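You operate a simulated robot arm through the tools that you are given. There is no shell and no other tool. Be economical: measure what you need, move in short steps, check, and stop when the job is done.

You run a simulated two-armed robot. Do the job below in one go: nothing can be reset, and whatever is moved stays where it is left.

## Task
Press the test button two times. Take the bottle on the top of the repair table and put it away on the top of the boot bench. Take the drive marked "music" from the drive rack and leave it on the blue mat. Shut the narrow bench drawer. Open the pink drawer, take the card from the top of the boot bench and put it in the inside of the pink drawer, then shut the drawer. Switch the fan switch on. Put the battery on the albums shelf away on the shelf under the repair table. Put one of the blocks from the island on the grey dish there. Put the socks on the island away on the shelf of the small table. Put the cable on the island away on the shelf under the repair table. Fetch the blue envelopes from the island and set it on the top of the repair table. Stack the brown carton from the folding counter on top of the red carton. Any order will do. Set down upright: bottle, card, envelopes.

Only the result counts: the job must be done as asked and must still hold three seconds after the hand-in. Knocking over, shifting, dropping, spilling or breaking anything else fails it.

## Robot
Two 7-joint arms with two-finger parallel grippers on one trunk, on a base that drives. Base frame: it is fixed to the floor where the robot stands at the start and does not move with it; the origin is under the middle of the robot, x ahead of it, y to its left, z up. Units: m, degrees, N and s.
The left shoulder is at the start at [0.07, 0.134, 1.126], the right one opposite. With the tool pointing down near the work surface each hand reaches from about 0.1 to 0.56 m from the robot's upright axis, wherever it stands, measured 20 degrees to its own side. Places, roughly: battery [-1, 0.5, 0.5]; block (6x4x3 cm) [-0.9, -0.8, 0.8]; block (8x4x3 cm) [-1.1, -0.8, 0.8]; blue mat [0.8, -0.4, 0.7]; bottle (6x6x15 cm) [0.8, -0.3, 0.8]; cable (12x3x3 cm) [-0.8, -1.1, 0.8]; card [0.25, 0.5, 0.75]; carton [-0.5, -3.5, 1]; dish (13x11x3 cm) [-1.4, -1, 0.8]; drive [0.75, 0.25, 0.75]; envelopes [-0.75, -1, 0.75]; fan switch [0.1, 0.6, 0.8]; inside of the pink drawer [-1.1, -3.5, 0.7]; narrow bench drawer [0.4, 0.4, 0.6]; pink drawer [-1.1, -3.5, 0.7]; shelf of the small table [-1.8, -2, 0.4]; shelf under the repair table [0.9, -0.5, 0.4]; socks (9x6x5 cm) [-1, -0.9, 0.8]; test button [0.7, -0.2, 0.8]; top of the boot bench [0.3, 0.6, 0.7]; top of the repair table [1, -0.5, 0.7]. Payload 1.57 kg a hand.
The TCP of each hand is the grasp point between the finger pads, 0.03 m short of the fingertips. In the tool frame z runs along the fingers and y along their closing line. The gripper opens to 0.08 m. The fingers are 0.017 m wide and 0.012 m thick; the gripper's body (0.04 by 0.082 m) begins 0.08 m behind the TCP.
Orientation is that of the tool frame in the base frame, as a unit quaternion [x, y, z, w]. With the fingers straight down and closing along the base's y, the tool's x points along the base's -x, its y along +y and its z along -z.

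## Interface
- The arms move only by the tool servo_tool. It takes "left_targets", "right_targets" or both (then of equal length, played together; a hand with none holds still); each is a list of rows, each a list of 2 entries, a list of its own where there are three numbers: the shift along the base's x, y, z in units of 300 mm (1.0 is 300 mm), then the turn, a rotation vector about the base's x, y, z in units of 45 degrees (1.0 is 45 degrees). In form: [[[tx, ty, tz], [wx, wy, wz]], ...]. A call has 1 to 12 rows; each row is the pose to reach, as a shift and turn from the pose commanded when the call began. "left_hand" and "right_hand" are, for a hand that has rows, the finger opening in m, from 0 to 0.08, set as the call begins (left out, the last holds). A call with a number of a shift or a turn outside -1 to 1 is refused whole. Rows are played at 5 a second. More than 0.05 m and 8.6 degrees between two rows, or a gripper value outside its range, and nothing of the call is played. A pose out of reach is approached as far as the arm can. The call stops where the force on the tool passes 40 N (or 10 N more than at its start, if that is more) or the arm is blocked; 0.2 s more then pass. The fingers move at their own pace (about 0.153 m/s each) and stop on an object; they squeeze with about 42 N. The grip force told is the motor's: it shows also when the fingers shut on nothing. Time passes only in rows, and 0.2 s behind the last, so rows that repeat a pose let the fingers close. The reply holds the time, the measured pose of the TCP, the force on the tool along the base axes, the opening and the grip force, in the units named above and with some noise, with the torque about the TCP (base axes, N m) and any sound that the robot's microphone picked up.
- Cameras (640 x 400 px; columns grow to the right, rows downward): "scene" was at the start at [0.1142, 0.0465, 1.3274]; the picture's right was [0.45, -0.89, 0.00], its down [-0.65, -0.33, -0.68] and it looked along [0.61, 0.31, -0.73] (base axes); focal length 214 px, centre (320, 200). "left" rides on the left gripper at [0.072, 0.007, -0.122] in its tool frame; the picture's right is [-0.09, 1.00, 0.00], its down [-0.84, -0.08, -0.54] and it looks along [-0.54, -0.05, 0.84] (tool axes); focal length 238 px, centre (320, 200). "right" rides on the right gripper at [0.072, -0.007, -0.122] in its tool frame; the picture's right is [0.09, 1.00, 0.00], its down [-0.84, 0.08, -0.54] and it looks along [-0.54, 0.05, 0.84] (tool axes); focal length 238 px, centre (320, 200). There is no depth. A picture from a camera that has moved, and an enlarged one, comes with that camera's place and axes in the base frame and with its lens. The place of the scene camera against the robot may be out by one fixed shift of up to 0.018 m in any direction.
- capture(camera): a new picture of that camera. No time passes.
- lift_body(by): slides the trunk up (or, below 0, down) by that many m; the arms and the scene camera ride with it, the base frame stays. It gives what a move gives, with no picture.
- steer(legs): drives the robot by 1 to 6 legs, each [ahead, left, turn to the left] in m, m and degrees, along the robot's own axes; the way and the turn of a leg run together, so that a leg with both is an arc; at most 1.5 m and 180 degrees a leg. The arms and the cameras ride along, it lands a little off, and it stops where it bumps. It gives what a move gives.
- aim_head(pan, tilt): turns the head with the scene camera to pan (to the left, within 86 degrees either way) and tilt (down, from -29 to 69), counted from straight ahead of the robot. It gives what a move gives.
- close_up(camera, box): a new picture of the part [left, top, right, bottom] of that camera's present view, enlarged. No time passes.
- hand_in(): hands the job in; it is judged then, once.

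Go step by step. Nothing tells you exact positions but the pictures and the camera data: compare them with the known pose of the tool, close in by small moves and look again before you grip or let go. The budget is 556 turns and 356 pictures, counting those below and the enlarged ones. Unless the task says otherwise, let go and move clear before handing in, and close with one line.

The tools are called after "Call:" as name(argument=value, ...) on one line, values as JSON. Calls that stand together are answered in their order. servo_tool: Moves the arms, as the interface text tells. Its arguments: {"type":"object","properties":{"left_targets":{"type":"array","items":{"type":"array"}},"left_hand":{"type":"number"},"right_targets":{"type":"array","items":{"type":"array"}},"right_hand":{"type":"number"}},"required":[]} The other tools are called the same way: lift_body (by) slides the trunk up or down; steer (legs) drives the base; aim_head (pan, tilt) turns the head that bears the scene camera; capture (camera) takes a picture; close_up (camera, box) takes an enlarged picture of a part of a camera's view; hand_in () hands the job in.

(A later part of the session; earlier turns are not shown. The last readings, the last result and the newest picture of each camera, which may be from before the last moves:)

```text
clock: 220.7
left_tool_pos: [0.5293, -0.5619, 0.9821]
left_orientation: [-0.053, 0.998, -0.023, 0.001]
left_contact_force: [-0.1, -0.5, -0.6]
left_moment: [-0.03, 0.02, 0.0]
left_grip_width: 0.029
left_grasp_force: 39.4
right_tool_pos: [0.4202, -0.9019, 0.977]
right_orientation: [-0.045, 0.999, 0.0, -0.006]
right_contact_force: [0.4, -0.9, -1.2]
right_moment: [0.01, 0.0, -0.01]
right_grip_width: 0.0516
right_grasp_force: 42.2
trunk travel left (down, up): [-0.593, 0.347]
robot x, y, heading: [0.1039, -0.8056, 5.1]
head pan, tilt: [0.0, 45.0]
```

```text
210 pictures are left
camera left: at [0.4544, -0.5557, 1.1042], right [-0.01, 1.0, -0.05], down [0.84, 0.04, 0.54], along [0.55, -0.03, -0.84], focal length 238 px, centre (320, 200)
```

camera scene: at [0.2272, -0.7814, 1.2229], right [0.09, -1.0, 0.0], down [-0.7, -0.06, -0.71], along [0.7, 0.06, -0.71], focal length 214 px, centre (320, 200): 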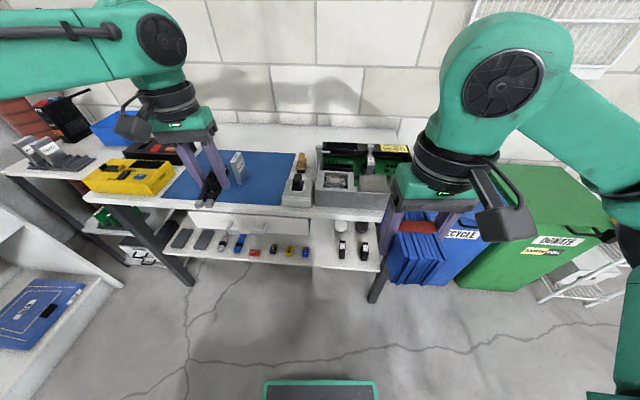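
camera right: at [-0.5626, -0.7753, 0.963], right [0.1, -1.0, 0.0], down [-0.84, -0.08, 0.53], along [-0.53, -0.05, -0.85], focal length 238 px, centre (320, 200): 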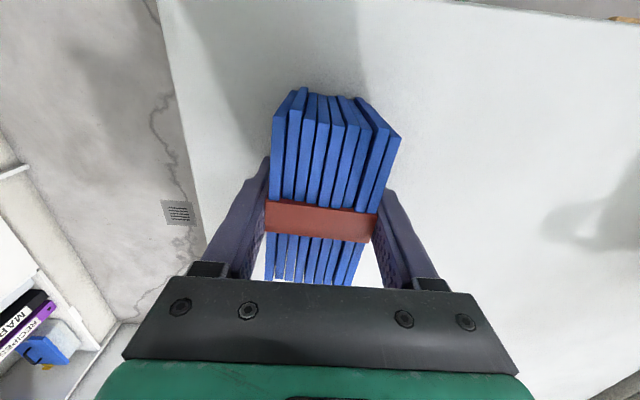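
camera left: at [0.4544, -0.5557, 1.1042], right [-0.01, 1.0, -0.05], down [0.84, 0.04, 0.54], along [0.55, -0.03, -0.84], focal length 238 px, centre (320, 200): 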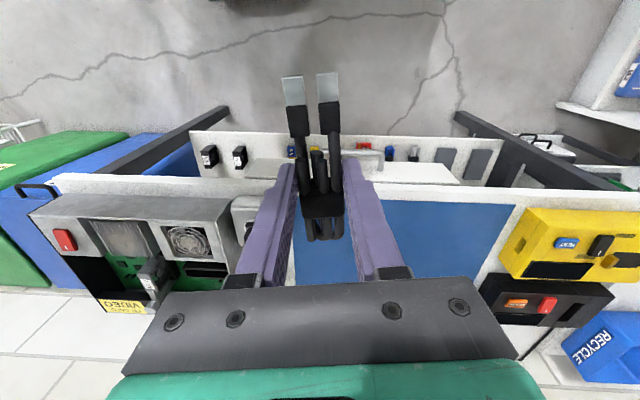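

Lower the trunk and align the left hand with the free gap (y≈−0.735) on the shelf.

Call:
steer(legs=[[0, -0.13, -5.1]])

Call:
lift_body(by=-0.36)

Call:
aim_head(pan=0, tilt=30)

Call:
capture(camera="scene")

Call:
capture(camera="left")

```text
clock: 221.9
left_tool_pos: [0.5535, -0.7272, 0.9813]
left_orientation: [-0.009, 1.0, -0.023, 0.0]
left_contact_force: [0.1, 0.1, -0.5]
left_moment: [-0.03, 0.01, 0.02]
left_grip_width: 0.0291
left_grasp_force: 38.8
right_tool_pos: [0.416, -1.0567, 0.9767]
right_orientation: [0.001, 1.0, 0.001, -0.007]
right_contact_force: [0.2, -0.1, -1.6]
right_moment: [0.01, -0.01, 0.02]
right_grip_width: 0.0515
right_grasp_force: 41.7
trunk travel left (down, up): [-0.593, 0.347]
robot x, y, heading: [0.1092, -0.9291, 0.1]
head pan, tilt: [0.0, 45.0]
```

```text
clock: 225.4
left_tool_pos: [0.5537, -0.7267, 0.6217]
left_orientation: [-0.009, 1.0, -0.024, 0.0]
left_contact_force: [0.4, 0.8, -1.0]
left_moment: [0.02, -0.01, -0.01]
left_grip_width: 0.0288
left_grasp_force: 38.3
right_tool_pos: [0.4152, -1.0573, 0.6169]
right_orientation: [0.001, 1.0, 0.001, -0.006]
right_contact_force: [0.5, -0.8, -1.4]
right_moment: [-0.02, 0.02, -0.03]
right_grip_width: 0.0514
right_grasp_force: 41.7
trunk travel left (down, up): [-0.233, 0.707]
robot x, y, heading: [0.1117, -0.9281, 0.2]
head pan, tilt: [0.0, 45.0]
```

```text
clock: 226.2
left_tool_pos: [0.5541, -0.7278, 0.6212]
left_orientation: [-0.008, 1.0, -0.024, 0.0]
left_contact_force: [0.5, 0.5, -0.6]
left_moment: [-0.01, 0.03, -0.03]
left_grip_width: 0.0291
left_grasp_force: 38.5
right_tool_pos: [0.4165, -1.0582, 0.6163]
right_orientation: [0.0, 1.0, 0.001, -0.006]
right_contact_force: [0.6, -0.5, -1.5]
right_moment: [0.0, 0.02, 0.0]
right_grip_width: 0.0514
right_grasp_force: 41.9
trunk travel left (down, up): [-0.233, 0.707]
robot x, y, heading: [0.1115, -0.9311, -0.1]
head pan, tilt: [0.0, 30.0]
```

```text
209 pictures are left
camera scene: at [0.2425, -0.9208, 0.8855], right [0.0, -1.0, 0.0], down [-0.5, 0.0, -0.87], along [0.87, 0.0, -0.5], focal length 214 px, centre (320, 200)
```

scene: 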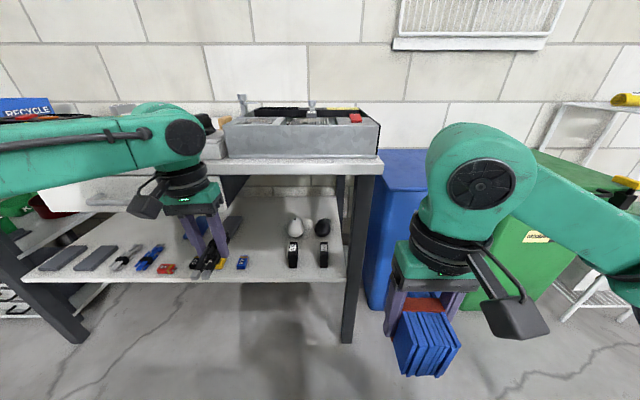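

```text
208 pictures are left
camera left: at [0.481, -0.7163, 0.7442], right [0.07, 1.0, -0.05], down [0.84, -0.04, 0.54], along [0.54, -0.08, -0.84], focal length 238 px, centre (320, 200)
```

left: 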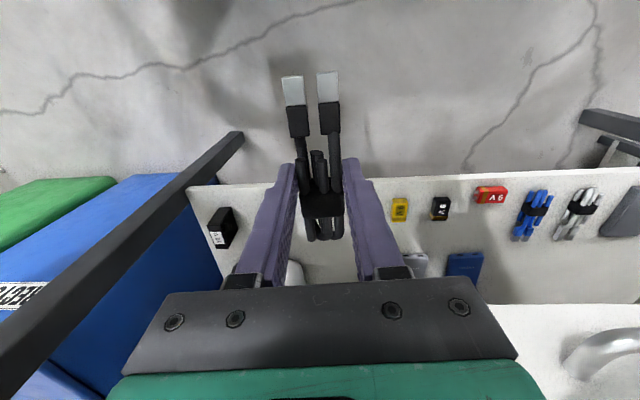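

Gap is at y≈−0.745. Tilt the left hand 40° forward and lower it in front of the table.

Call:
servo_tool(left_targets=[[[-0.02, -0.01, -0.06], [0, -0.15, 0]], [[-0.04, -0.02, -0.12], [0, -0.3, 0]], [[-0.06, -0.03, -0.18], [0, -0.45, 0]], [[-0.08, -0.04, -0.24], [0, -0.6, 0]], [[-0.08, -0.05, -0.3], [0, -0.75, 0]], [[-0.08, -0.05, -0.4], [0, -0.89, 0]]])

Call:
steer(legs=[[0.16, 0, 0]])

Call:
capture(camera="left")

Call:
capture(camera="scene")

```text
clock: 227.6
left_tool_pos: [0.5734, -0.7223, 0.5268]
left_orientation: [-0.011, 0.943, -0.018, 0.333]
left_contact_force: [0.0, -0.9, -0.6]
left_moment: [-0.03, 0.0, 0.01]
left_grip_width: 0.029
left_grasp_force: 38.6
left hand out of reach, approached as far as the arm can: row 4, 5, 6
right_tool_pos: [0.4149, -1.0568, 0.6171]
right_orientation: [0.001, 1.0, 0.001, -0.005]
right_contact_force: [-0.9, 1.0, -1.6]
right_moment: [-0.03, -0.01, -0.01]
right_grip_width: 0.0514
right_grasp_force: 41.8
trunk travel left (down, up): [-0.233, 0.707]
robot x, y, heading: [0.1066, -0.9332, 0.3]
head pan, tilt: [0.0, 30.0]
```

```text
clock: 228.9
left_tool_pos: [0.689, -0.7233, 0.5226]
left_orientation: [-0.011, 0.945, -0.019, 0.328]
left_contact_force: [-0.3, 0.6, -0.8]
left_moment: [-0.02, 0.0, 0.0]
left_grip_width: 0.029
left_grasp_force: 38.8
right_tool_pos: [0.5368, -1.0576, 0.6172]
right_orientation: [0.002, 1.0, 0.001, -0.006]
right_contact_force: [-0.6, -0.4, -1.9]
right_moment: [0.06, 0.01, -0.04]
right_grip_width: 0.0515
right_grasp_force: 42.0
trunk travel left (down, up): [-0.233, 0.707]
robot x, y, heading: [0.2284, -0.9278, 0.1]
head pan, tilt: [0.0, 30.0]
stopped in leg 1: the force on the tool passed its limit (the readings are from after the stop); the commanded pose is now the measured one
```

```text
207 pictures are left
camera left: at [0.557, -0.7154, 0.574], right [0.07, 1.0, 0.01], down [0.32, -0.03, 0.95], along [0.94, -0.06, -0.32], focal length 238 px, centre (320, 200)
```

left: 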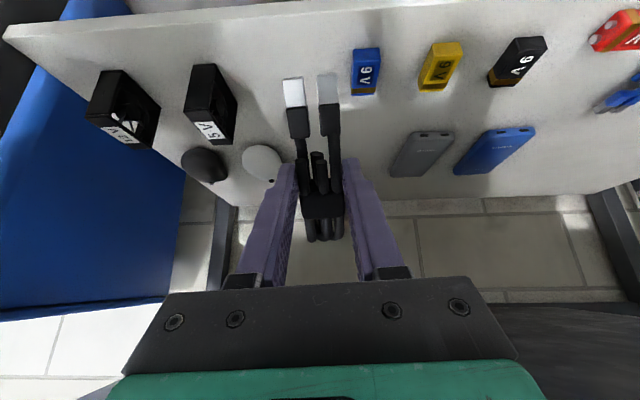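

```text
206 pictures are left
camera scene: at [0.3628, -0.9208, 0.8857], right [0.0, -1.0, 0.0], down [-0.5, 0.0, -0.87], along [0.87, 0.0, -0.5], focal length 214 px, centre (320, 200)
```

scene: 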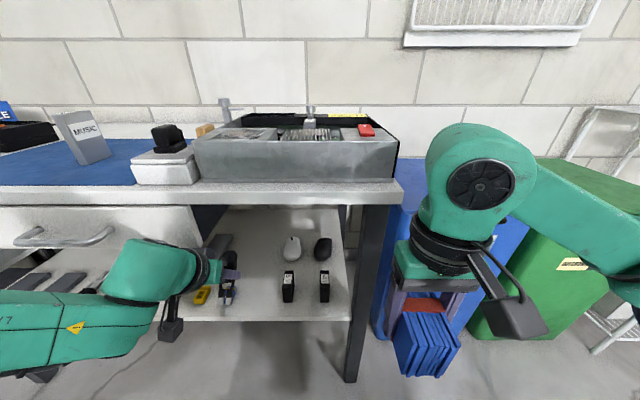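

Contact stopped the drive (wrist near the table edge). Back off slightly, lower via trunk, then go in lower.

Call:
steer(legs=[[-0.05, 0, 0]])

Call:
lift_body(by=-0.09)

Call:
capture(camera="scene")

Call:
capture(camera="left")

```text
clock: 229.8
left_tool_pos: [0.6398, -0.7238, 0.523]
left_orientation: [-0.01, 0.944, -0.019, 0.329]
left_contact_force: [0.1, 0.4, 0.0]
left_moment: [0.02, -0.01, -0.01]
left_grip_width: 0.0288
left_grasp_force: 39.2
right_tool_pos: [0.4859, -1.0572, 0.6166]
right_orientation: [0.001, 1.0, 0.001, -0.005]
right_contact_force: [-0.8, 0.2, -1.6]
right_moment: [0.0, -0.01, 0.0]
right_grip_width: 0.0517
right_grasp_force: 42.3
trunk travel left (down, up): [-0.233, 0.707]
robot x, y, heading: [0.18, -0.9319, 0.1]
head pan, tilt: [0.0, 30.0]
```

```text
clock: 231.1
left_tool_pos: [0.6407, -0.7234, 0.4325]
left_orientation: [-0.01, 0.945, -0.02, 0.328]
left_contact_force: [0.4, 0.5, 0.1]
left_moment: [0.01, 0.04, 0.0]
left_grip_width: 0.0287
left_grasp_force: 38.7
right_tool_pos: [0.4871, -1.0574, 0.5269]
right_orientation: [0.0, 1.0, 0.001, -0.006]
right_contact_force: [-0.9, -0.2, -0.7]
right_moment: [-0.03, 0.01, -0.02]
right_grip_width: 0.0515
right_grasp_force: 42.3
trunk travel left (down, up): [-0.143, 0.797]
robot x, y, heading: [0.1769, -0.931, 0.1]
head pan, tilt: [0.0, 30.0]
```

```text
205 pictures are left
camera scene: at [0.313, -0.9207, 0.7956], right [0.0, -1.0, 0.0], down [-0.5, 0.0, -0.87], along [0.87, 0.0, -0.5], focal length 214 px, centre (320, 200)
```

scene: 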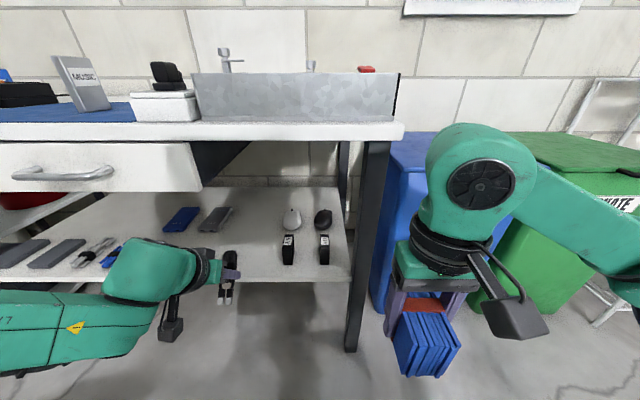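

```text
204 pictures are left
camera left: at [0.5074, -0.7153, 0.4841], right [0.07, 1.0, 0.01], down [0.32, -0.04, 0.95], along [0.94, -0.06, -0.32], focal length 238 px, centre (320, 200)
```

left: 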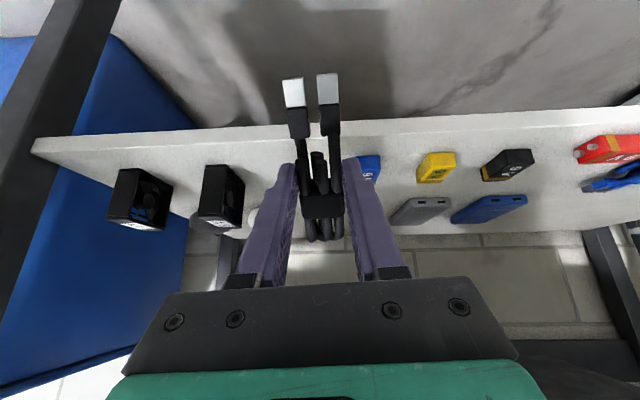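

Increase tilt to 50° (as worked with the battery) and then go in.

Call:
servo_tool(left_targets=[[[0, 0, 0.02], [0, -0.13, 0]], [[0, 0, 0.03], [0, -0.27, 0]]])

Call:
steer(legs=[[0.09, -0.02, 0]])

Call:
capture(camera="left")

Call:
capture(camera="scene")

```text
clock: 231.7
left_tool_pos: [0.6466, -0.7209, 0.4409]
left_orientation: [-0.008, 0.904, -0.021, 0.427]
left_contact_force: [0.7, 0.1, 0.4]
left_moment: [-0.01, 0.02, -0.01]
left_grip_width: 0.0289
left_grasp_force: 38.3
left hand out of reach, approached as far as the arm can: row 1, 2
right_tool_pos: [0.4873, -1.0579, 0.5269]
right_orientation: [0.001, 1.0, 0.001, -0.006]
right_contact_force: [-0.1, 0.0, -1.0]
right_moment: [0.02, 0.01, 0.02]
right_grip_width: 0.0516
right_grasp_force: 41.7
trunk travel left (down, up): [-0.143, 0.797]
robot x, y, heading: [0.1813, -0.9311, -0.2]
head pan, tilt: [0.0, 30.0]
```

```text
clock: 232.8
left_tool_pos: [0.739, -0.7415, 0.4411]
left_orientation: [-0.007, 0.905, -0.021, 0.425]
left_contact_force: [-0.6, 0.2, -1.5]
left_moment: [0.03, 0.0, 0.0]
left_grip_width: 0.0288
left_grasp_force: 38.6
right_tool_pos: [0.5784, -1.0766, 0.5273]
right_orientation: [0.003, 1.0, 0.001, -0.006]
right_contact_force: [-0.3, 0.8, -0.5]
right_moment: [-0.02, -0.03, -0.04]
right_grip_width: 0.0513
right_grasp_force: 41.9
trunk travel left (down, up): [-0.143, 0.797]
robot x, y, heading: [0.2663, -0.951, -0.1]
head pan, tilt: [0.0, 30.0]
```

```text
203 pictures are left
camera left: at [0.5981, -0.7323, 0.4624], right [0.06, 1.0, 0.03], down [0.12, -0.03, 0.99], along [0.99, -0.06, -0.12], focal length 238 px, centre (320, 200)
```

left: 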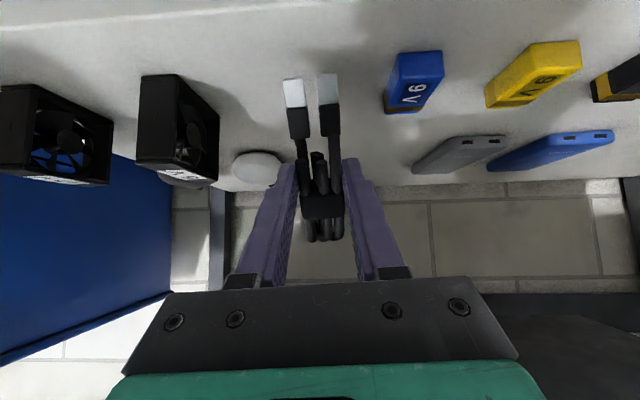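

```text
202 pictures are left
camera scene: at [0.4052, -0.9404, 0.7955], right [0.0, -1.0, 0.0], down [-0.5, 0.0, -0.87], along [0.87, 0.0, -0.5], focal length 214 px, centre (320, 200)
```

scene: 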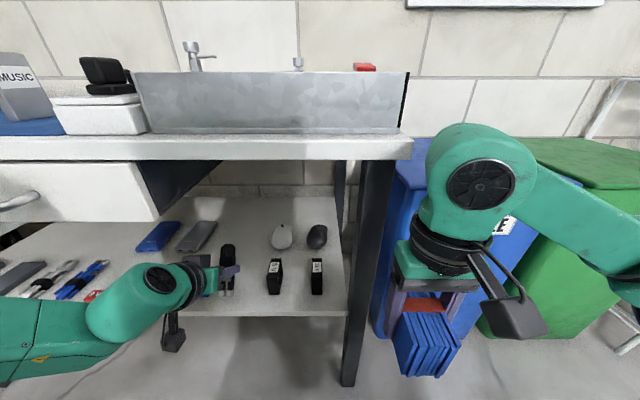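

Advance 3 cm more, then lower with the trunk.

Call:
steer(legs=[[0.035, 0, 0]])

Call:
lift_body(by=-0.025)

Call:
lift_body(by=-0.01)

Call:
capture(camera="left")

```text
clock: 233.6
left_tool_pos: [0.776, -0.7431, 0.4413]
left_orientation: [-0.005, 0.904, -0.02, 0.427]
left_contact_force: [0.3, 0.4, -0.3]
left_moment: [-0.02, 0.02, 0.03]
left_grip_width: 0.0289
left_grasp_force: 39.3
right_tool_pos: [0.6152, -1.0792, 0.5279]
right_orientation: [0.003, 1.0, 0.004, -0.006]
right_contact_force: [0.0, 0.5, -1.1]
right_moment: [-0.01, 0.02, 0.0]
right_grip_width: 0.0512
right_grasp_force: 42.4
trunk travel left (down, up): [-0.143, 0.797]
robot x, y, heading: [0.3092, -0.9518, -0.2]
head pan, tilt: [0.0, 30.0]
```

```text
clock: 234.3
left_tool_pos: [0.7755, -0.7427, 0.42]
left_orientation: [-0.005, 0.902, -0.02, 0.432]
left_contact_force: [-0.7, -7.1, 29.8]
left_moment: [0.01, 0.56, 0.09]
left_grip_width: 0.0291
left_grasp_force: 38.7
right_tool_pos: [0.6133, -1.0801, 0.5018]
right_orientation: [0.002, 1.0, 0.001, -0.005]
right_contact_force: [-0.3, 0.0, -1.2]
right_moment: [-0.01, 0.03, 0.04]
right_grip_width: 0.0516
right_grasp_force: 41.6
trunk travel left (down, up): [-0.118, 0.822]
robot x, y, heading: [0.3059, -0.9553, -0.0]
head pan, tilt: [0.0, 30.0]
```

```text
clock: 234.7
left_tool_pos: [0.7767, -0.7437, 0.4187]
left_orientation: [-0.004, 0.901, -0.02, 0.434]
left_contact_force: [-6.0, -2.9, 15.8]
left_moment: [0.09, 0.7, 0.14]
left_grip_width: 0.0287
left_grasp_force: 39.2
right_tool_pos: [0.615, -1.0797, 0.4991]
right_orientation: [0.004, 1.0, 0.002, -0.006]
right_contact_force: [0.7, 0.7, -1.5]
right_moment: [0.0, 0.0, 0.01]
right_grip_width: 0.0516
right_grasp_force: 41.6
trunk travel left (down, up): [-0.115, 0.825]
robot x, y, heading: [0.3073, -0.9502, -0.4]
head pan, tilt: [0.0, 30.0]
stopped: the force on the tool passed its limit (the readings are from after the stop); the commanded pose is now the measured one
```

```text
201 pictures are left
camera left: at [0.6362, -0.734, 0.438], right [0.07, 1.0, 0.03], down [0.1, -0.04, 0.99], along [0.99, -0.06, -0.1], focal length 238 px, centre (320, 200)
```

left: 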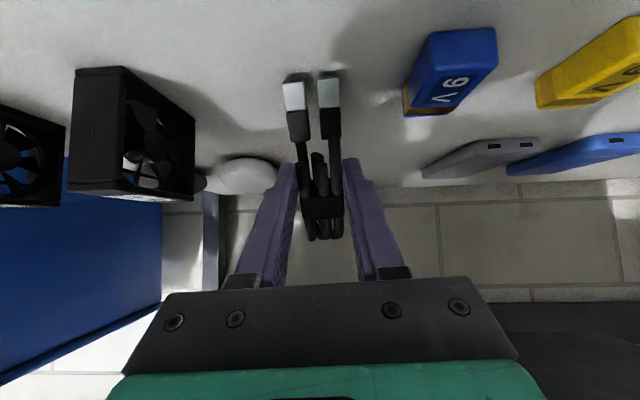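

Connector end touches the shelf. Reduce the tilt a bit to lower the far end, then open.

Call:
servo_tool(left_targets=[[[0, 0, 0.01], [0, 0.1, 0]], [[0, 0, 0.0], [0, 0.2, 0]], [[0, 0, -0.02], [0, 0.3, 0]]])

Call:
capture(camera="scene")

```text
clock: 235.5
left_tool_pos: [0.7789, -0.744, 0.412]
left_orientation: [-0.007, 0.946, -0.018, 0.324]
left_contact_force: [6.3, 0.8, 8.8]
left_moment: [0.13, -0.07, -0.09]
left_grip_width: 0.029
left_grasp_force: 38.8
right_tool_pos: [0.6143, -1.0789, 0.5003]
right_orientation: [0.005, 1.0, 0.004, -0.005]
right_contact_force: [0.4, 0.1, -1.0]
right_moment: [0.02, 0.02, 0.0]
right_grip_width: 0.0513
right_grasp_force: 42.3
trunk travel left (down, up): [-0.115, 0.825]
robot x, y, heading: [0.3104, -0.9518, -0.1]
head pan, tilt: [0.0, 30.0]
```

```text
200 pictures are left
camera scene: at [0.4414, -0.9425, 0.7674], right [0.0, -1.0, 0.0], down [-0.5, 0.0, -0.87], along [0.87, 0.0, -0.5], focal length 214 px, centre (320, 200)
```

scene: 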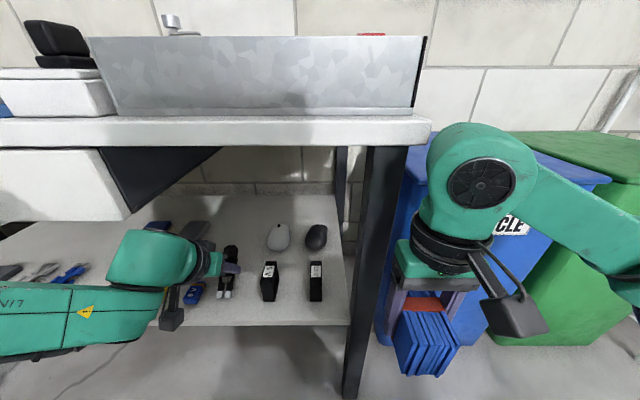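

Call:
servo_tool(left_targets=[[[0, 0, -0.01], [0, 0.1, 0]], [[0, 0, -0.03], [0, 0.2, 0]]])

Call:
servo_tool(left_targets=[[[0, 0, 0], [0, 0, 0]], [[0, 0, 0], [0, 0, 0]], [[0, 0, 0], [0, 0, 0]]], left_hand=0.06)

Call:
capture(camera="left")

```text
clock: 236.1
left_tool_pos: [0.7807, -0.7453, 0.4062]
left_orientation: [-0.003, 0.967, -0.018, 0.254]
left_contact_force: [23.1, -0.5, 30.3]
left_moment: [0.43, 0.2, -0.34]
left_grip_width: 0.0289
left_grasp_force: 38.6
right_tool_pos: [0.6144, -1.0792, 0.4982]
right_orientation: [0.004, 1.0, 0.004, -0.006]
right_contact_force: [0.3, 0.2, -0.9]
right_moment: [0.03, -0.02, 0.02]
right_grip_width: 0.0513
right_grasp_force: 42.1
trunk travel left (down, up): [-0.115, 0.825]
robot x, y, heading: [0.3118, -0.9505, -0.1]
head pan, tilt: [0.0, 30.0]
```

```text
clock: 236.9
left_tool_pos: [0.7784, -0.7429, 0.4005]
left_orientation: [-0.009, 0.969, -0.019, 0.247]
left_contact_force: [0.2, 0.3, -0.1]
left_moment: [-0.01, 0.03, 0.01]
left_grip_width: 0.0598
left_grasp_force: 0.1
right_tool_pos: [0.6152, -1.0786, 0.4997]
right_orientation: [0.004, 1.0, 0.004, -0.006]
right_contact_force: [-1.1, -0.7, -1.8]
right_moment: [0.09, -0.04, -0.01]
right_grip_width: 0.0515
right_grasp_force: 42.5
trunk travel left (down, up): [-0.115, 0.825]
robot x, y, heading: [0.3096, -0.951, -0.1]
head pan, tilt: [0.0, 30.0]
```

```text
199 pictures are left
camera left: at [0.6553, -0.7343, 0.4724], right [0.07, 1.0, 0.0], down [0.48, -0.04, 0.88], along [0.88, -0.06, -0.48], focal length 238 px, centre (320, 200)
```

left: 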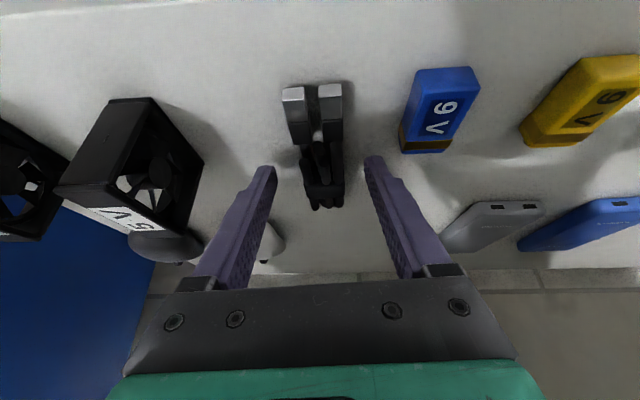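

Cable is down on the shelf. Raise slightly and drive back out.

Call:
lift_body(by=0.025)

Call:
steer(legs=[[-0.3, 0, 0]])

Call:
capture(camera="scene")

```text
clock: 237.6
left_tool_pos: [0.7715, -0.7501, 0.4058]
left_orientation: [-0.005, 0.974, -0.016, 0.226]
left_contact_force: [0.1, -0.4, 0.4]
left_moment: [-0.01, 0.01, -0.01]
left_grip_width: 0.06
left_grasp_force: 0.1
right_tool_pos: [0.6082, -1.0863, 0.4975]
right_orientation: [-0.007, 0.999, -0.017, -0.032]
right_contact_force: [0.3, 0.1, -1.5]
right_moment: [0.0, -0.01, 0.03]
right_grip_width: 0.0513
right_grasp_force: 41.9
trunk travel left (down, up): [-0.14, 0.8]
robot x, y, heading: [0.302, -0.9546, -0.5]
head pan, tilt: [0.0, 30.0]
```

```text
clock: 238.5
left_tool_pos: [0.7458, -0.7549, 0.4067]
left_orientation: [0.007, 0.975, -0.02, 0.222]
left_contact_force: [-0.6, 0.7, 0.8]
left_moment: [-0.01, 0.02, -0.04]
left_grip_width: 0.0601
left_grasp_force: 0.1
right_tool_pos: [0.5914, -1.0834, 0.5081]
right_orientation: [0.008, 0.999, -0.018, -0.037]
right_contact_force: [0.2, 0.6, -1.7]
right_moment: [0.01, 0.0, -0.01]
right_grip_width: 0.0518
right_grasp_force: 42.2
trunk travel left (down, up): [-0.14, 0.8]
robot x, y, heading: [0.2903, -0.9523, -0.8]
head pan, tilt: [0.0, 30.0]
stopped in leg 1: the robot was blocked; the commanded pose is now the measured one
```

```text
198 pictures are left
camera scene: at [0.4232, -0.9429, 0.7933], right [-0.01, -1.0, 0.0], down [-0.5, 0.01, -0.86], along [0.86, -0.01, -0.5], focal length 214 px, centre (320, 200)
```

scene: 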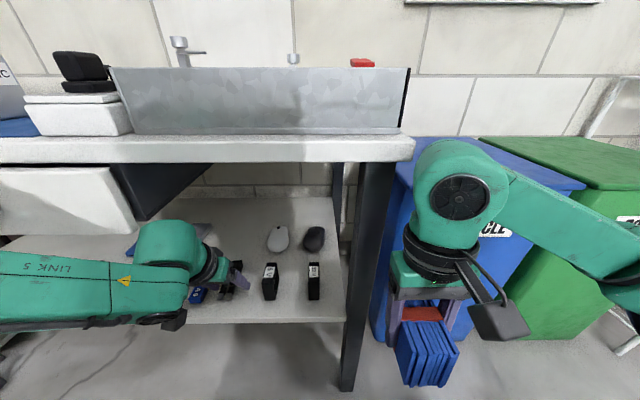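

The left arm is wedged under the table after lifting. Lower the trunk back to relieve it.

Call:
lift_body(by=-0.02)

Call:
capture(camera="left")

Call:
aim_head(pan=40, tilt=30)

Call:
capture(camera="scene")

```text
clock: 239.2
left_tool_pos: [0.7496, -0.7525, 0.3928]
left_orientation: [0.005, 0.973, -0.019, 0.232]
left_contact_force: [-0.1, 0.1, 0.3]
left_moment: [0.01, -0.01, 0.01]
left_grip_width: 0.0598
left_grasp_force: 0.0
right_tool_pos: [0.5892, -1.0839, 0.4884]
right_orientation: [0.007, 0.999, -0.018, -0.035]
right_contact_force: [0.3, 1.1, -1.1]
right_moment: [0.05, 0.0, -0.01]
right_grip_width: 0.0516
right_grasp_force: 41.8
trunk travel left (down, up): [-0.12, 0.82]
robot x, y, heading: [0.2836, -0.9481, -0.5]
head pan, tilt: [0.0, 30.0]
```

```text
197 pictures are left
camera left: at [0.6288, -0.7405, 0.4701], right [0.1, 0.99, 0.01], down [0.5, -0.06, 0.86], along [0.86, -0.08, -0.5], focal length 238 px, centre (320, 200)
```

left: 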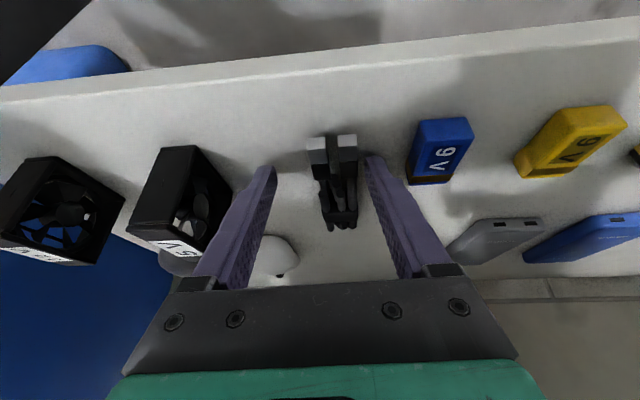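

```text
clock: 240.3
left_tool_pos: [0.7482, -0.7539, 0.3933]
left_orientation: [0.006, 0.973, -0.02, 0.23]
left_contact_force: [-0.3, -0.3, 0.2]
left_moment: [0.01, 0.01, 0.0]
left_grip_width: 0.0599
left_grasp_force: 0.1
right_tool_pos: [0.5872, -1.0849, 0.4876]
right_orientation: [0.007, 0.999, -0.018, -0.035]
right_contact_force: [-0.2, -0.6, 0.3]
right_moment: [0.0, 0.0, -0.01]
right_grip_width: 0.0514
right_grasp_force: 41.7
trunk travel left (down, up): [-0.12, 0.82]
robot x, y, heading: [0.2895, -0.9531, -0.6]
head pan, tilt: [40.0, 30.0]
```

```text
196 pictures are left
camera scene: at [0.3993, -0.8845, 0.7721], right [0.63, -0.77, 0.0], down [-0.39, -0.32, -0.87], along [0.67, 0.55, -0.5], focal length 214 px, centre (320, 200)
```

scene: 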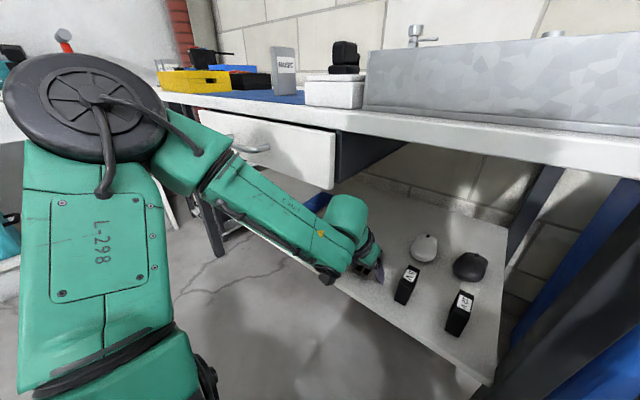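

Reverse the entry motion: restore the 50° tilt first (wrist goes down and back), then back out.

Call:
servo_tool(left_targets=[[[0, 0, 0.02], [0, -0.13, 0]], [[0, 0, 0.04], [0, -0.26, 0]], [[0, 0, 0.06], [0, -0.4, 0]], [[0, 0, 0.07], [0, -0.52, 0]]])

Call:
capture(camera="scene")

Call:
capture(camera="left")

```text
clock: 241.3
left_tool_pos: [0.7554, -0.7499, 0.412]
left_orientation: [0.01, 0.905, -0.019, 0.424]
left_contact_force: [0.5, -0.8, -1.2]
left_moment: [-0.02, -0.02, -0.02]
left_grip_width: 0.0598
left_grasp_force: 0.0
left hand out of reach, approached as far as the arm can: row 2, 3, 4
right_tool_pos: [0.5885, -1.0842, 0.4877]
right_orientation: [0.008, 0.999, -0.018, -0.034]
right_contact_force: [-0.5, 0.2, -2.0]
right_moment: [0.0, -0.04, -0.02]
right_grip_width: 0.0513
right_grasp_force: 42.1
trunk travel left (down, up): [-0.12, 0.82]
robot x, y, heading: [0.2844, -0.9498, -0.7]
head pan, tilt: [40.0, 30.0]
```

```text
195 pictures are left
camera scene: at [0.3991, -0.8845, 0.7722], right [0.63, -0.77, 0.0], down [-0.39, -0.32, -0.87], along [0.67, 0.55, -0.5], focal length 214 px, centre (320, 200)
```

scene: 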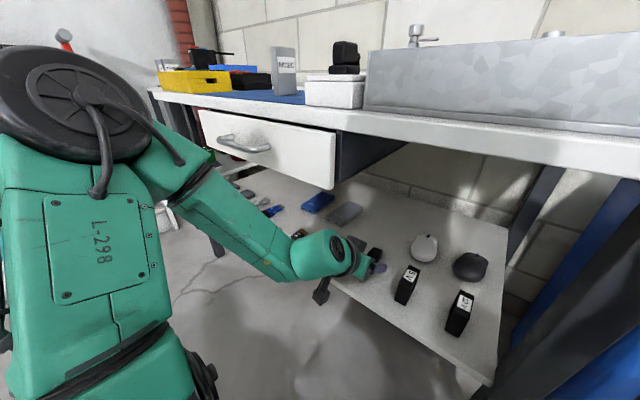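

```text
194 pictures are left
camera left: at [0.6142, -0.7375, 0.4351], right [0.09, 0.99, 0.04], down [0.12, -0.06, 0.99], along [0.99, -0.09, -0.12], focal length 238 px, centre (320, 200)
```

left: 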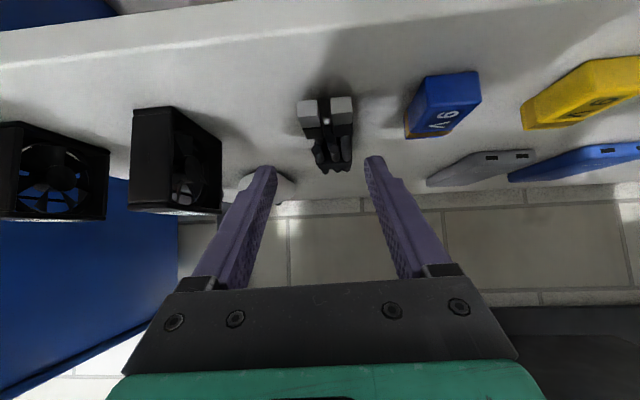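

Clear now. Back out.

Call:
steer(legs=[[-0.3, 0, 0]])

Call:
aim_head(pan=15, tilt=25)

Call:
capture(camera="scene")

```text
clock: 243.4
left_tool_pos: [0.4445, -0.7459, 0.4133]
left_orientation: [0.01, 0.906, -0.019, 0.424]
left_contact_force: [-0.2, 0.1, -0.4]
left_moment: [-0.06, 0.01, 0.0]
left_grip_width: 0.0601
left_grasp_force: 0.0
right_tool_pos: [0.279, -1.0807, 0.4865]
right_orientation: [0.007, 0.999, -0.018, -0.035]
right_contact_force: [0.9, 0.4, -1.1]
right_moment: [-0.02, 0.02, 0.05]
right_grip_width: 0.0516
right_grasp_force: 42.1
trunk travel left (down, up): [-0.12, 0.82]
robot x, y, heading: [-0.0221, -0.948, -0.5]
head pan, tilt: [40.0, 30.0]
```

```text
clock: 244.3
left_tool_pos: [0.4446, -0.746, 0.4129]
left_orientation: [0.01, 0.905, -0.018, 0.425]
left_contact_force: [0.5, 0.6, 0.4]
left_moment: [0.04, -0.04, 0.01]
left_grip_width: 0.06
left_grasp_force: 0.0
right_tool_pos: [0.2785, -1.0802, 0.4879]
right_orientation: [0.007, 0.999, -0.019, -0.035]
right_contact_force: [0.3, 0.3, -1.6]
right_moment: [-0.02, 0.01, 0.02]
right_grip_width: 0.0514
right_grasp_force: 42.0
trunk travel left (down, up): [-0.12, 0.82]
robot x, y, heading: [-0.0238, -0.9493, -0.3]
head pan, tilt: [15.0, 25.0]
```

```text
193 pictures are left
camera scene: at [0.1084, -0.9155, 0.7801], right [0.25, -0.97, 0.0], down [-0.41, -0.11, -0.91], along [0.88, 0.23, -0.42], focal length 214 px, centre (320, 200)
```

scene: 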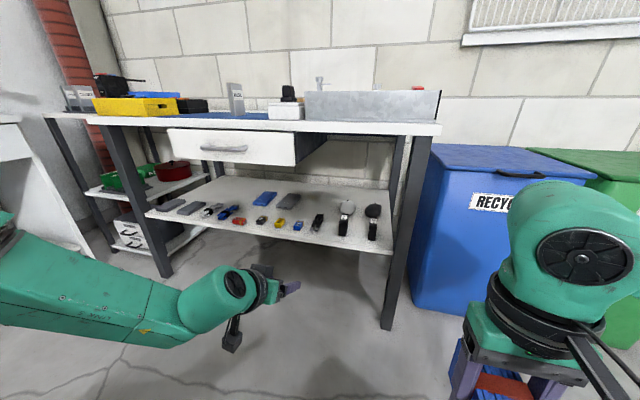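

Drawer unchanged and all shelf items in place. Straighten the left hand, raise the trunk, and go place the envelopes.

Call:
lift_body(by=0.4)

Call:
servo_tool(left_targets=[[[0, 0, 0.04], [0, 0.16, 0]], [[-0.03, 0, 0.08], [0, 0.33, 0]], [[-0.06, 0, 0.12], [0, 0.5, 0]], [[-0.1, 0, 0.18], [0, 0.67, 0]], [[-0.15, 0, 0.24], [0, 0.84, 0]], [[-0.2, 0.0, 0.3], [0, 1, 0]]], right_targets=[[[0, 0, 0.03], [0, 0, 0]], [[0, 0, 0.06], [0, 0, 0]], [[0, 0, 0.1], [0, -0.03, 0]], [[0, 0, 0.14], [0, -0.06, 0]], [[0, 0, 0.18], [0, -0.09, 0]], [[0, 0, 0.2], [0, -0.09, 0]]])

Call:
steer(legs=[[0, 0.6, 0.5], [0.18, 0.08, 0]])

Call:
aim_head(pan=0, tilt=45)

Call:
capture(camera="scene")

Call:
capture(camera="right")

```text
clock: 248.1
left_tool_pos: [0.4446, -0.7458, 0.811]
left_orientation: [0.01, 0.906, -0.019, 0.423]
left_contact_force: [-0.2, 0.0, 0.3]
left_moment: [0.04, -0.01, 0.01]
left_grip_width: 0.06
left_grasp_force: 0.1
right_tool_pos: [0.2784, -1.0809, 0.8873]
right_orientation: [0.007, 0.999, -0.018, -0.036]
right_contact_force: [0.6, -0.4, -0.9]
right_moment: [-0.02, 0.01, 0.0]
right_grip_width: 0.0515
right_grasp_force: 42.2
trunk travel left (down, up): [-0.52, 0.42]
robot x, y, heading: [-0.0222, -0.9475, -0.6]
head pan, tilt: [15.0, 25.0]
```

```text
clock: 249.5
left_tool_pos: [0.3847, -0.7468, 0.9025]
left_orientation: [0.003, 0.999, -0.023, 0.044]
left_contact_force: [-0.4, -0.3, -0.4]
left_moment: [-0.01, 0.01, 0.0]
left_grip_width: 0.0598
left_grasp_force: 0.1
left hand out of reach, approached as far as the arm can: row 1, 2
right_tool_pos: [0.2791, -1.0797, 0.9468]
right_orientation: [0.008, 1.0, -0.018, 0.0]
right_contact_force: [0.9, 0.1, -1.2]
right_moment: [0.04, -0.01, 0.03]
right_grip_width: 0.0517
right_grasp_force: 41.9
trunk travel left (down, up): [-0.52, 0.42]
robot x, y, heading: [-0.0206, -0.9446, -0.5]
head pan, tilt: [15.0, 25.0]
```

```text
clock: 254.1
left_tool_pos: [0.56, -0.042, 0.902]
left_orientation: [-0.007, 0.999, -0.021, 0.046]
left_contact_force: [0.1, -0.8, -0.1]
left_moment: [0.0, 0.02, 0.02]
left_grip_width: 0.0599
left_grasp_force: 0.1
right_tool_pos: [0.46, -0.3793, 0.9469]
right_orientation: [-0.002, 1.0, -0.017, 0.001]
right_contact_force: [-0.1, -0.7, -0.6]
right_moment: [-0.01, 0.01, -0.01]
right_grip_width: 0.0517
right_grasp_force: 42.1
trunk travel left (down, up): [-0.52, 0.42]
robot x, y, heading: [0.1549, -0.2535, 0.6]
head pan, tilt: [15.0, 25.0]
```

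```text
clock: 254.9
left_tool_pos: [0.5608, -0.0425, 0.904]
left_orientation: [-0.006, 0.999, -0.02, 0.045]
left_contact_force: [-0.4, 0.9, 0.9]
left_moment: [0.03, -0.02, 0.01]
left_grip_width: 0.06
left_grasp_force: 0.1
right_tool_pos: [0.4589, -0.3785, 0.9471]
right_orientation: [-0.001, 1.0, -0.017, 0.001]
right_contact_force: [0.2, -0.4, -1.3]
right_moment: [-0.01, -0.01, 0.01]
right_grip_width: 0.0514
right_grasp_force: 42.3
trunk travel left (down, up): [-0.52, 0.42]
robot x, y, heading: [0.1527, -0.251, 0.6]
head pan, tilt: [0.0, 45.0]
```

```text
192 pictures are left
camera scene: at [0.2791, -0.2413, 1.1496], right [0.01, -1.0, 0.0], down [-0.71, -0.01, -0.71], along [0.71, 0.01, -0.71], focal length 214 px, centre (320, 200)
```

scene: 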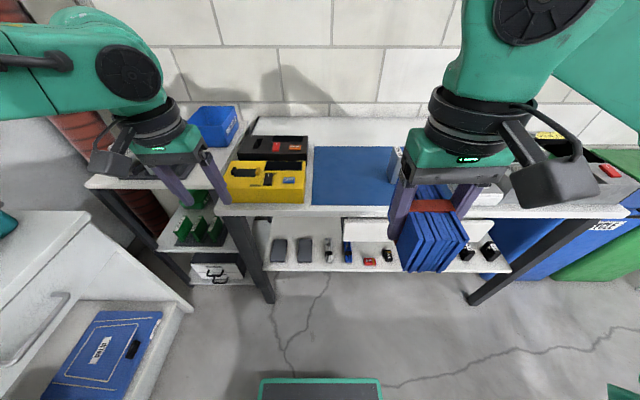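

```text
191 pictures are left
camera right: at [0.3882, -0.3821, 1.0689], right [-0.1, 0.99, -0.04], down [0.84, 0.1, 0.54], along [0.54, 0.02, -0.84], focal length 238 px, centre (320, 200)
```

right: 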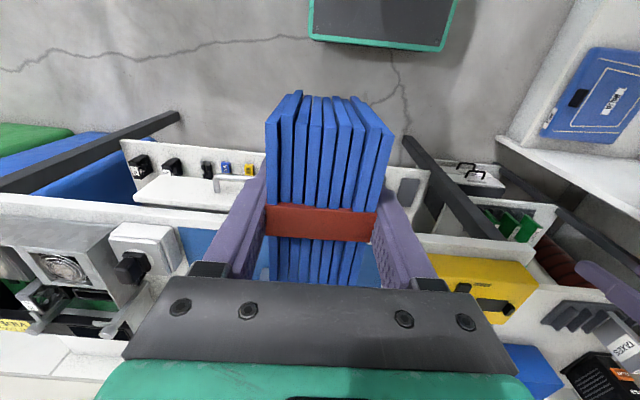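

Approach: shift left and ahead, then move the envelopes over the mat at (0.78, −0.31).

Call:
steer(legs=[[0.17, 0.07, -0.6]])

Call:
servo_tool(right_targets=[[[0.12, 0, 0], [0.02, 0, 0]], [[0.24, 0, -0.02], [0.043, 0, 0]], [[0.36, 0, -0.05], [0.043, 0, 0]], [[0.47, 0, -0.1], [0.043, 0, 0]]], left_targets=[[[0, 0, 0.05], [0, 0, 0]], [[0, 0, 0.1], [0, 0, 0]], [[0, 0, 0.15], [0, 0, 0]], [[0, 0, 0.2], [0, 0, 0]]])

Call:
capture(camera="scene")

Call:
capture(camera="right")

```text
clock: 256.5
left_tool_pos: [0.734, 0.0234, 0.9034]
left_orientation: [-0.002, 0.999, -0.021, 0.045]
left_contact_force: [-1.3, -0.4, 0.3]
left_moment: [0.03, 0.02, -0.03]
left_grip_width: 0.0601
left_grasp_force: 0.1
right_tool_pos: [0.6299, -0.312, 0.947]
right_orientation: [0.003, 1.0, -0.018, 0.001]
right_contact_force: [0.4, 0.3, -1.4]
right_moment: [0.0, 0.03, -0.01]
right_grip_width: 0.0516
right_grasp_force: 41.8
trunk travel left (down, up): [-0.52, 0.42]
robot x, y, heading: [0.332, -0.1856, 0.2]
head pan, tilt: [0.0, 45.0]
```

```text
clock: 257.5
left_tool_pos: [0.7328, 0.0216, 0.9635]
left_orientation: [-0.002, 0.999, -0.02, 0.045]
left_contact_force: [-0.1, -0.1, -0.4]
left_moment: [-0.03, 0.0, 0.01]
left_grip_width: 0.0599
left_grasp_force: 0.1
right_tool_pos: [0.7743, -0.3107, 0.9179]
right_orientation: [0.003, 1.0, 0.0, 0.0]
right_contact_force: [0.2, 0.0, -1.6]
right_moment: [0.01, 0.05, -0.01]
right_grip_width: 0.0517
right_grasp_force: 41.9
trunk travel left (down, up): [-0.52, 0.42]
robot x, y, heading: [0.323, -0.1773, -0.1]
head pan, tilt: [0.0, 45.0]
```

```text
190 pictures are left
camera scene: at [0.4521, -0.1723, 1.1494], right [0.0, -1.0, 0.0], down [-0.71, 0.0, -0.71], along [0.71, 0.0, -0.71], focal length 214 px, centre (320, 200)
```

scene: 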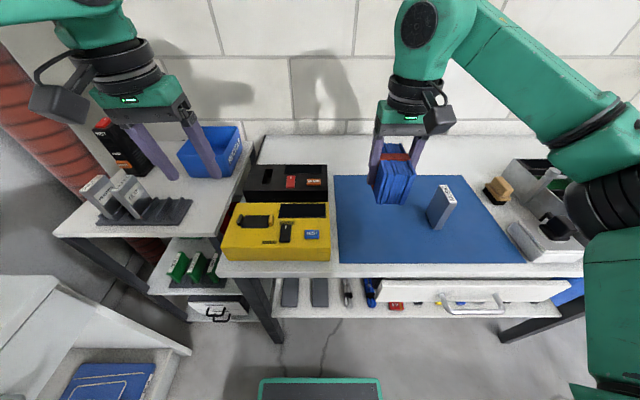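

```text
189 pictures are left
camera right: at [0.7029, -0.3179, 1.0397], right [-0.09, 1.0, 0.0], down [0.84, 0.07, 0.54], along [0.54, 0.05, -0.84], focal length 238 px, centre (320, 200)
```

right: 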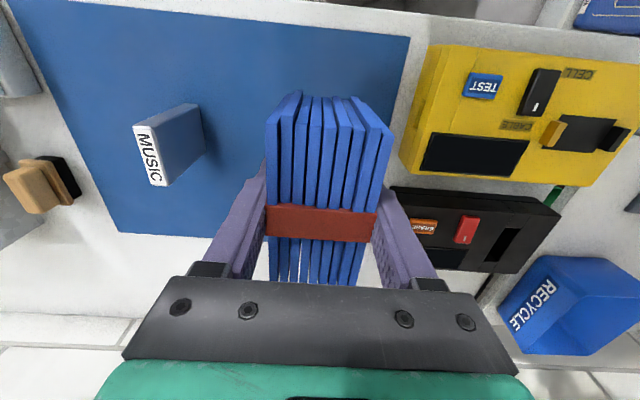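

Clear on both sides. Lower to contact.

Call:
servo_tool(right_targets=[[[0, 0, -0.15], [0, 0, 0]], [[0, 0, -0.3], [0, 0, 0]], [[0, 0, -0.42], [0, 0, 0]], [[0, 0, -0.45], [0, 0, 0]], [[0, 0, -0.47], [0, 0, 0]], [[0, 0, -0.49], [0, 0, 0]], [[0, 0, -0.51], [0, 0, 0]], [[0, 0, -0.53], [0, 0, 0]]])

Call:
capture(camera="scene")

```text
clock: 258.9
left_tool_pos: [0.7302, 0.0216, 0.965]
left_orientation: [-0.004, 0.999, -0.02, 0.048]
left_contact_force: [0.5, 0.0, -0.6]
left_moment: [0.02, -0.01, -0.05]
left_grip_width: 0.0602
left_grasp_force: 0.0
right_tool_pos: [0.7703, -0.3135, 0.7776]
right_orientation: [0.004, 1.0, 0.001, 0.006]
right_contact_force: [-6.5, -2.5, 16.3]
right_moment: [-0.52, 0.54, -0.1]
right_grip_width: 0.0518
right_grasp_force: 42.2
trunk travel left (down, up): [-0.52, 0.42]
robot x, y, heading: [0.3227, -0.1838, 0.2]
head pan, tilt: [0.0, 45.0]
stopped in row 7 (right hand): the force on the tool passed its limit (the readings are from after the stop); the commanded pose is now the measured one
```

```text
188 pictures are left
camera scene: at [0.4472, -0.1723, 1.1498], right [0.0, -1.0, 0.0], down [-0.7, 0.0, -0.71], along [0.71, 0.0, -0.7], focal length 214 px, centre (320, 200)
```

scene: 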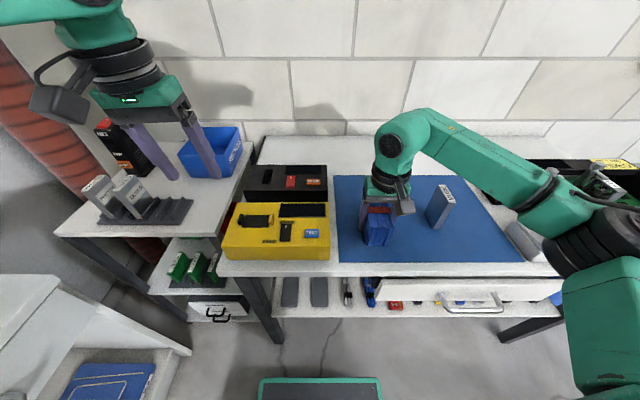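

Contact. Ease and release.

Call:
servo_tool(right_targets=[[[0, 0, 0.008], [0, 0, 0]], [[0, 0, 0.008], [0, 0, 0]]])

Call:
servo_tool(right_targets=[[[0, 0, 0], [0, 0, 0]], [[0, 0, 0], [0, 0, 0]], [[0, 0, 0], [0, 0, 0]]], right_hand=0.08)

Call:
capture(camera="right")

Call:
close_up(camera="scene", box=[320, 120, 480, 270])

```text
clock: 259.5
left_tool_pos: [0.7308, 0.0224, 0.9642]
left_orientation: [-0.002, 0.999, -0.021, 0.046]
left_contact_force: [0.8, 0.6, -0.5]
left_moment: [-0.02, -0.03, -0.02]
left_grip_width: 0.06
left_grasp_force: 0.1
right_tool_pos: [0.7719, -0.3105, 0.7765]
right_orientation: [0.005, 1.0, 0.001, 0.004]
right_contact_force: [-5.3, -1.4, 4.8]
right_moment: [-0.14, -0.14, -0.17]
right_grip_width: 0.0513
right_grasp_force: 42.2
trunk travel left (down, up): [-0.52, 0.42]
robot x, y, heading: [0.3254, -0.1849, -0.1]
head pan, tilt: [0.0, 45.0]
```

```text
clock: 260.3
left_tool_pos: [0.733, 0.0216, 0.9628]
left_orientation: [-0.003, 0.999, -0.021, 0.046]
left_contact_force: [-0.2, 0.2, 0.7]
left_moment: [-0.02, -0.01, 0.01]
left_grip_width: 0.0601
left_grasp_force: 0.0
right_tool_pos: [0.7752, -0.3129, 0.7772]
right_orientation: [0.005, 1.0, 0.001, 0.005]
right_contact_force: [0.2, 0.2, 0.6]
right_moment: [0.0, 0.02, -0.03]
right_grip_width: 0.0802
right_grasp_force: 0.0
trunk travel left (down, up): [-0.52, 0.42]
robot x, y, heading: [0.3275, -0.1831, -0.2]
head pan, tilt: [0.0, 45.0]
```

```text
187 pictures are left
camera right: at [0.7013, -0.3184, 0.8977], right [-0.08, 1.0, 0.0], down [0.83, 0.07, 0.55], along [0.55, 0.05, -0.84], focal length 238 px, centre (320, 200)
```

right: 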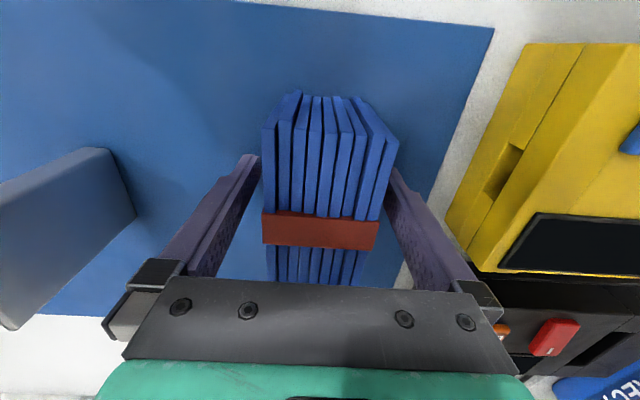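

```text
2.67 times, centred on (400, 195) of scene
camera zoom: at [0.451, -0.1724, 1.1495], right [0.0, -1.0, 0.0], down [-0.71, 0.0, -0.71], along [0.71, 0.0, -0.71], focal length 572 px, centre (107, 213)
```

zoom: 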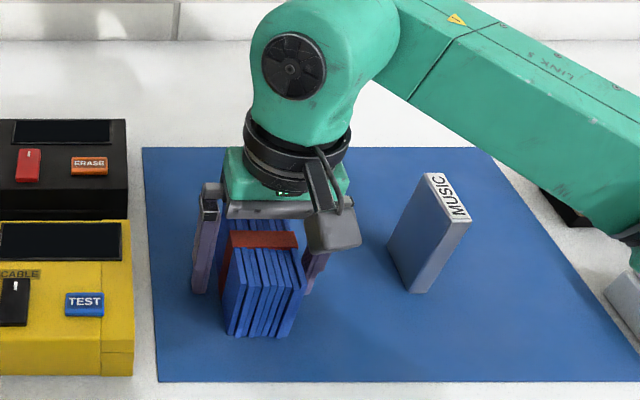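

Envelopes released upright. Lift straight up, then retract.

Call:
servo_tool(right_targets=[[[0, 0, 0.1], [0, 0, 0]], [[0, 0, 0.22], [0, 0, 0]], [[0, 0, 0.36], [0, 0, 0]], [[0, 0, 0.5], [0, 0, 0]], [[-0.1, 0, 0.6], [0, 0, 0]], [[-0.22, 0, 0.68], [0, 0, 0]]])

Call:
capture(camera="scene")

```text
clock: 261.7
left_tool_pos: [0.7302, 0.0221, 0.9648]
left_orientation: [-0.003, 0.999, -0.021, 0.046]
left_contact_force: [-0.3, 0.3, 0.0]
left_moment: [-0.03, -0.03, 0.02]
left_grip_width: 0.0599
left_grasp_force: 0.1
right_tool_pos: [0.705, -0.3105, 0.9845]
right_orientation: [0.004, 1.0, 0.001, 0.006]
right_contact_force: [-0.2, -0.3, -0.6]
right_moment: [0.01, -0.04, 0.03]
right_grip_width: 0.0803
right_grasp_force: 0.1
trunk travel left (down, up): [-0.52, 0.42]
robot x, y, heading: [0.3243, -0.1812, -0.1]
head pan, tilt: [0.0, 45.0]
```

```text
185 pictures are left
camera scene: at [0.4491, -0.1722, 1.1497], right [0.0, -1.0, 0.0], down [-0.71, 0.0, -0.71], along [0.71, 0.0, -0.71], focal length 214 px, centre (320, 200)
```

scene: 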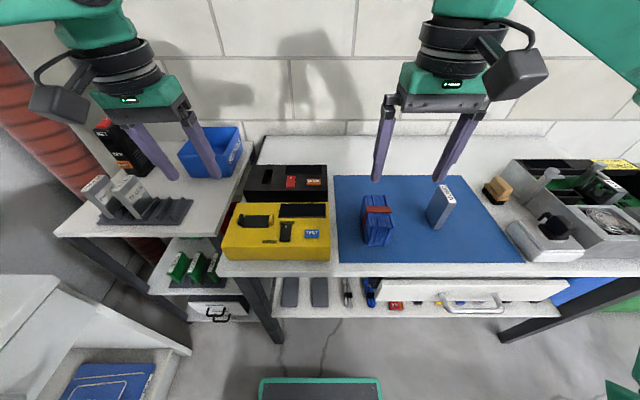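

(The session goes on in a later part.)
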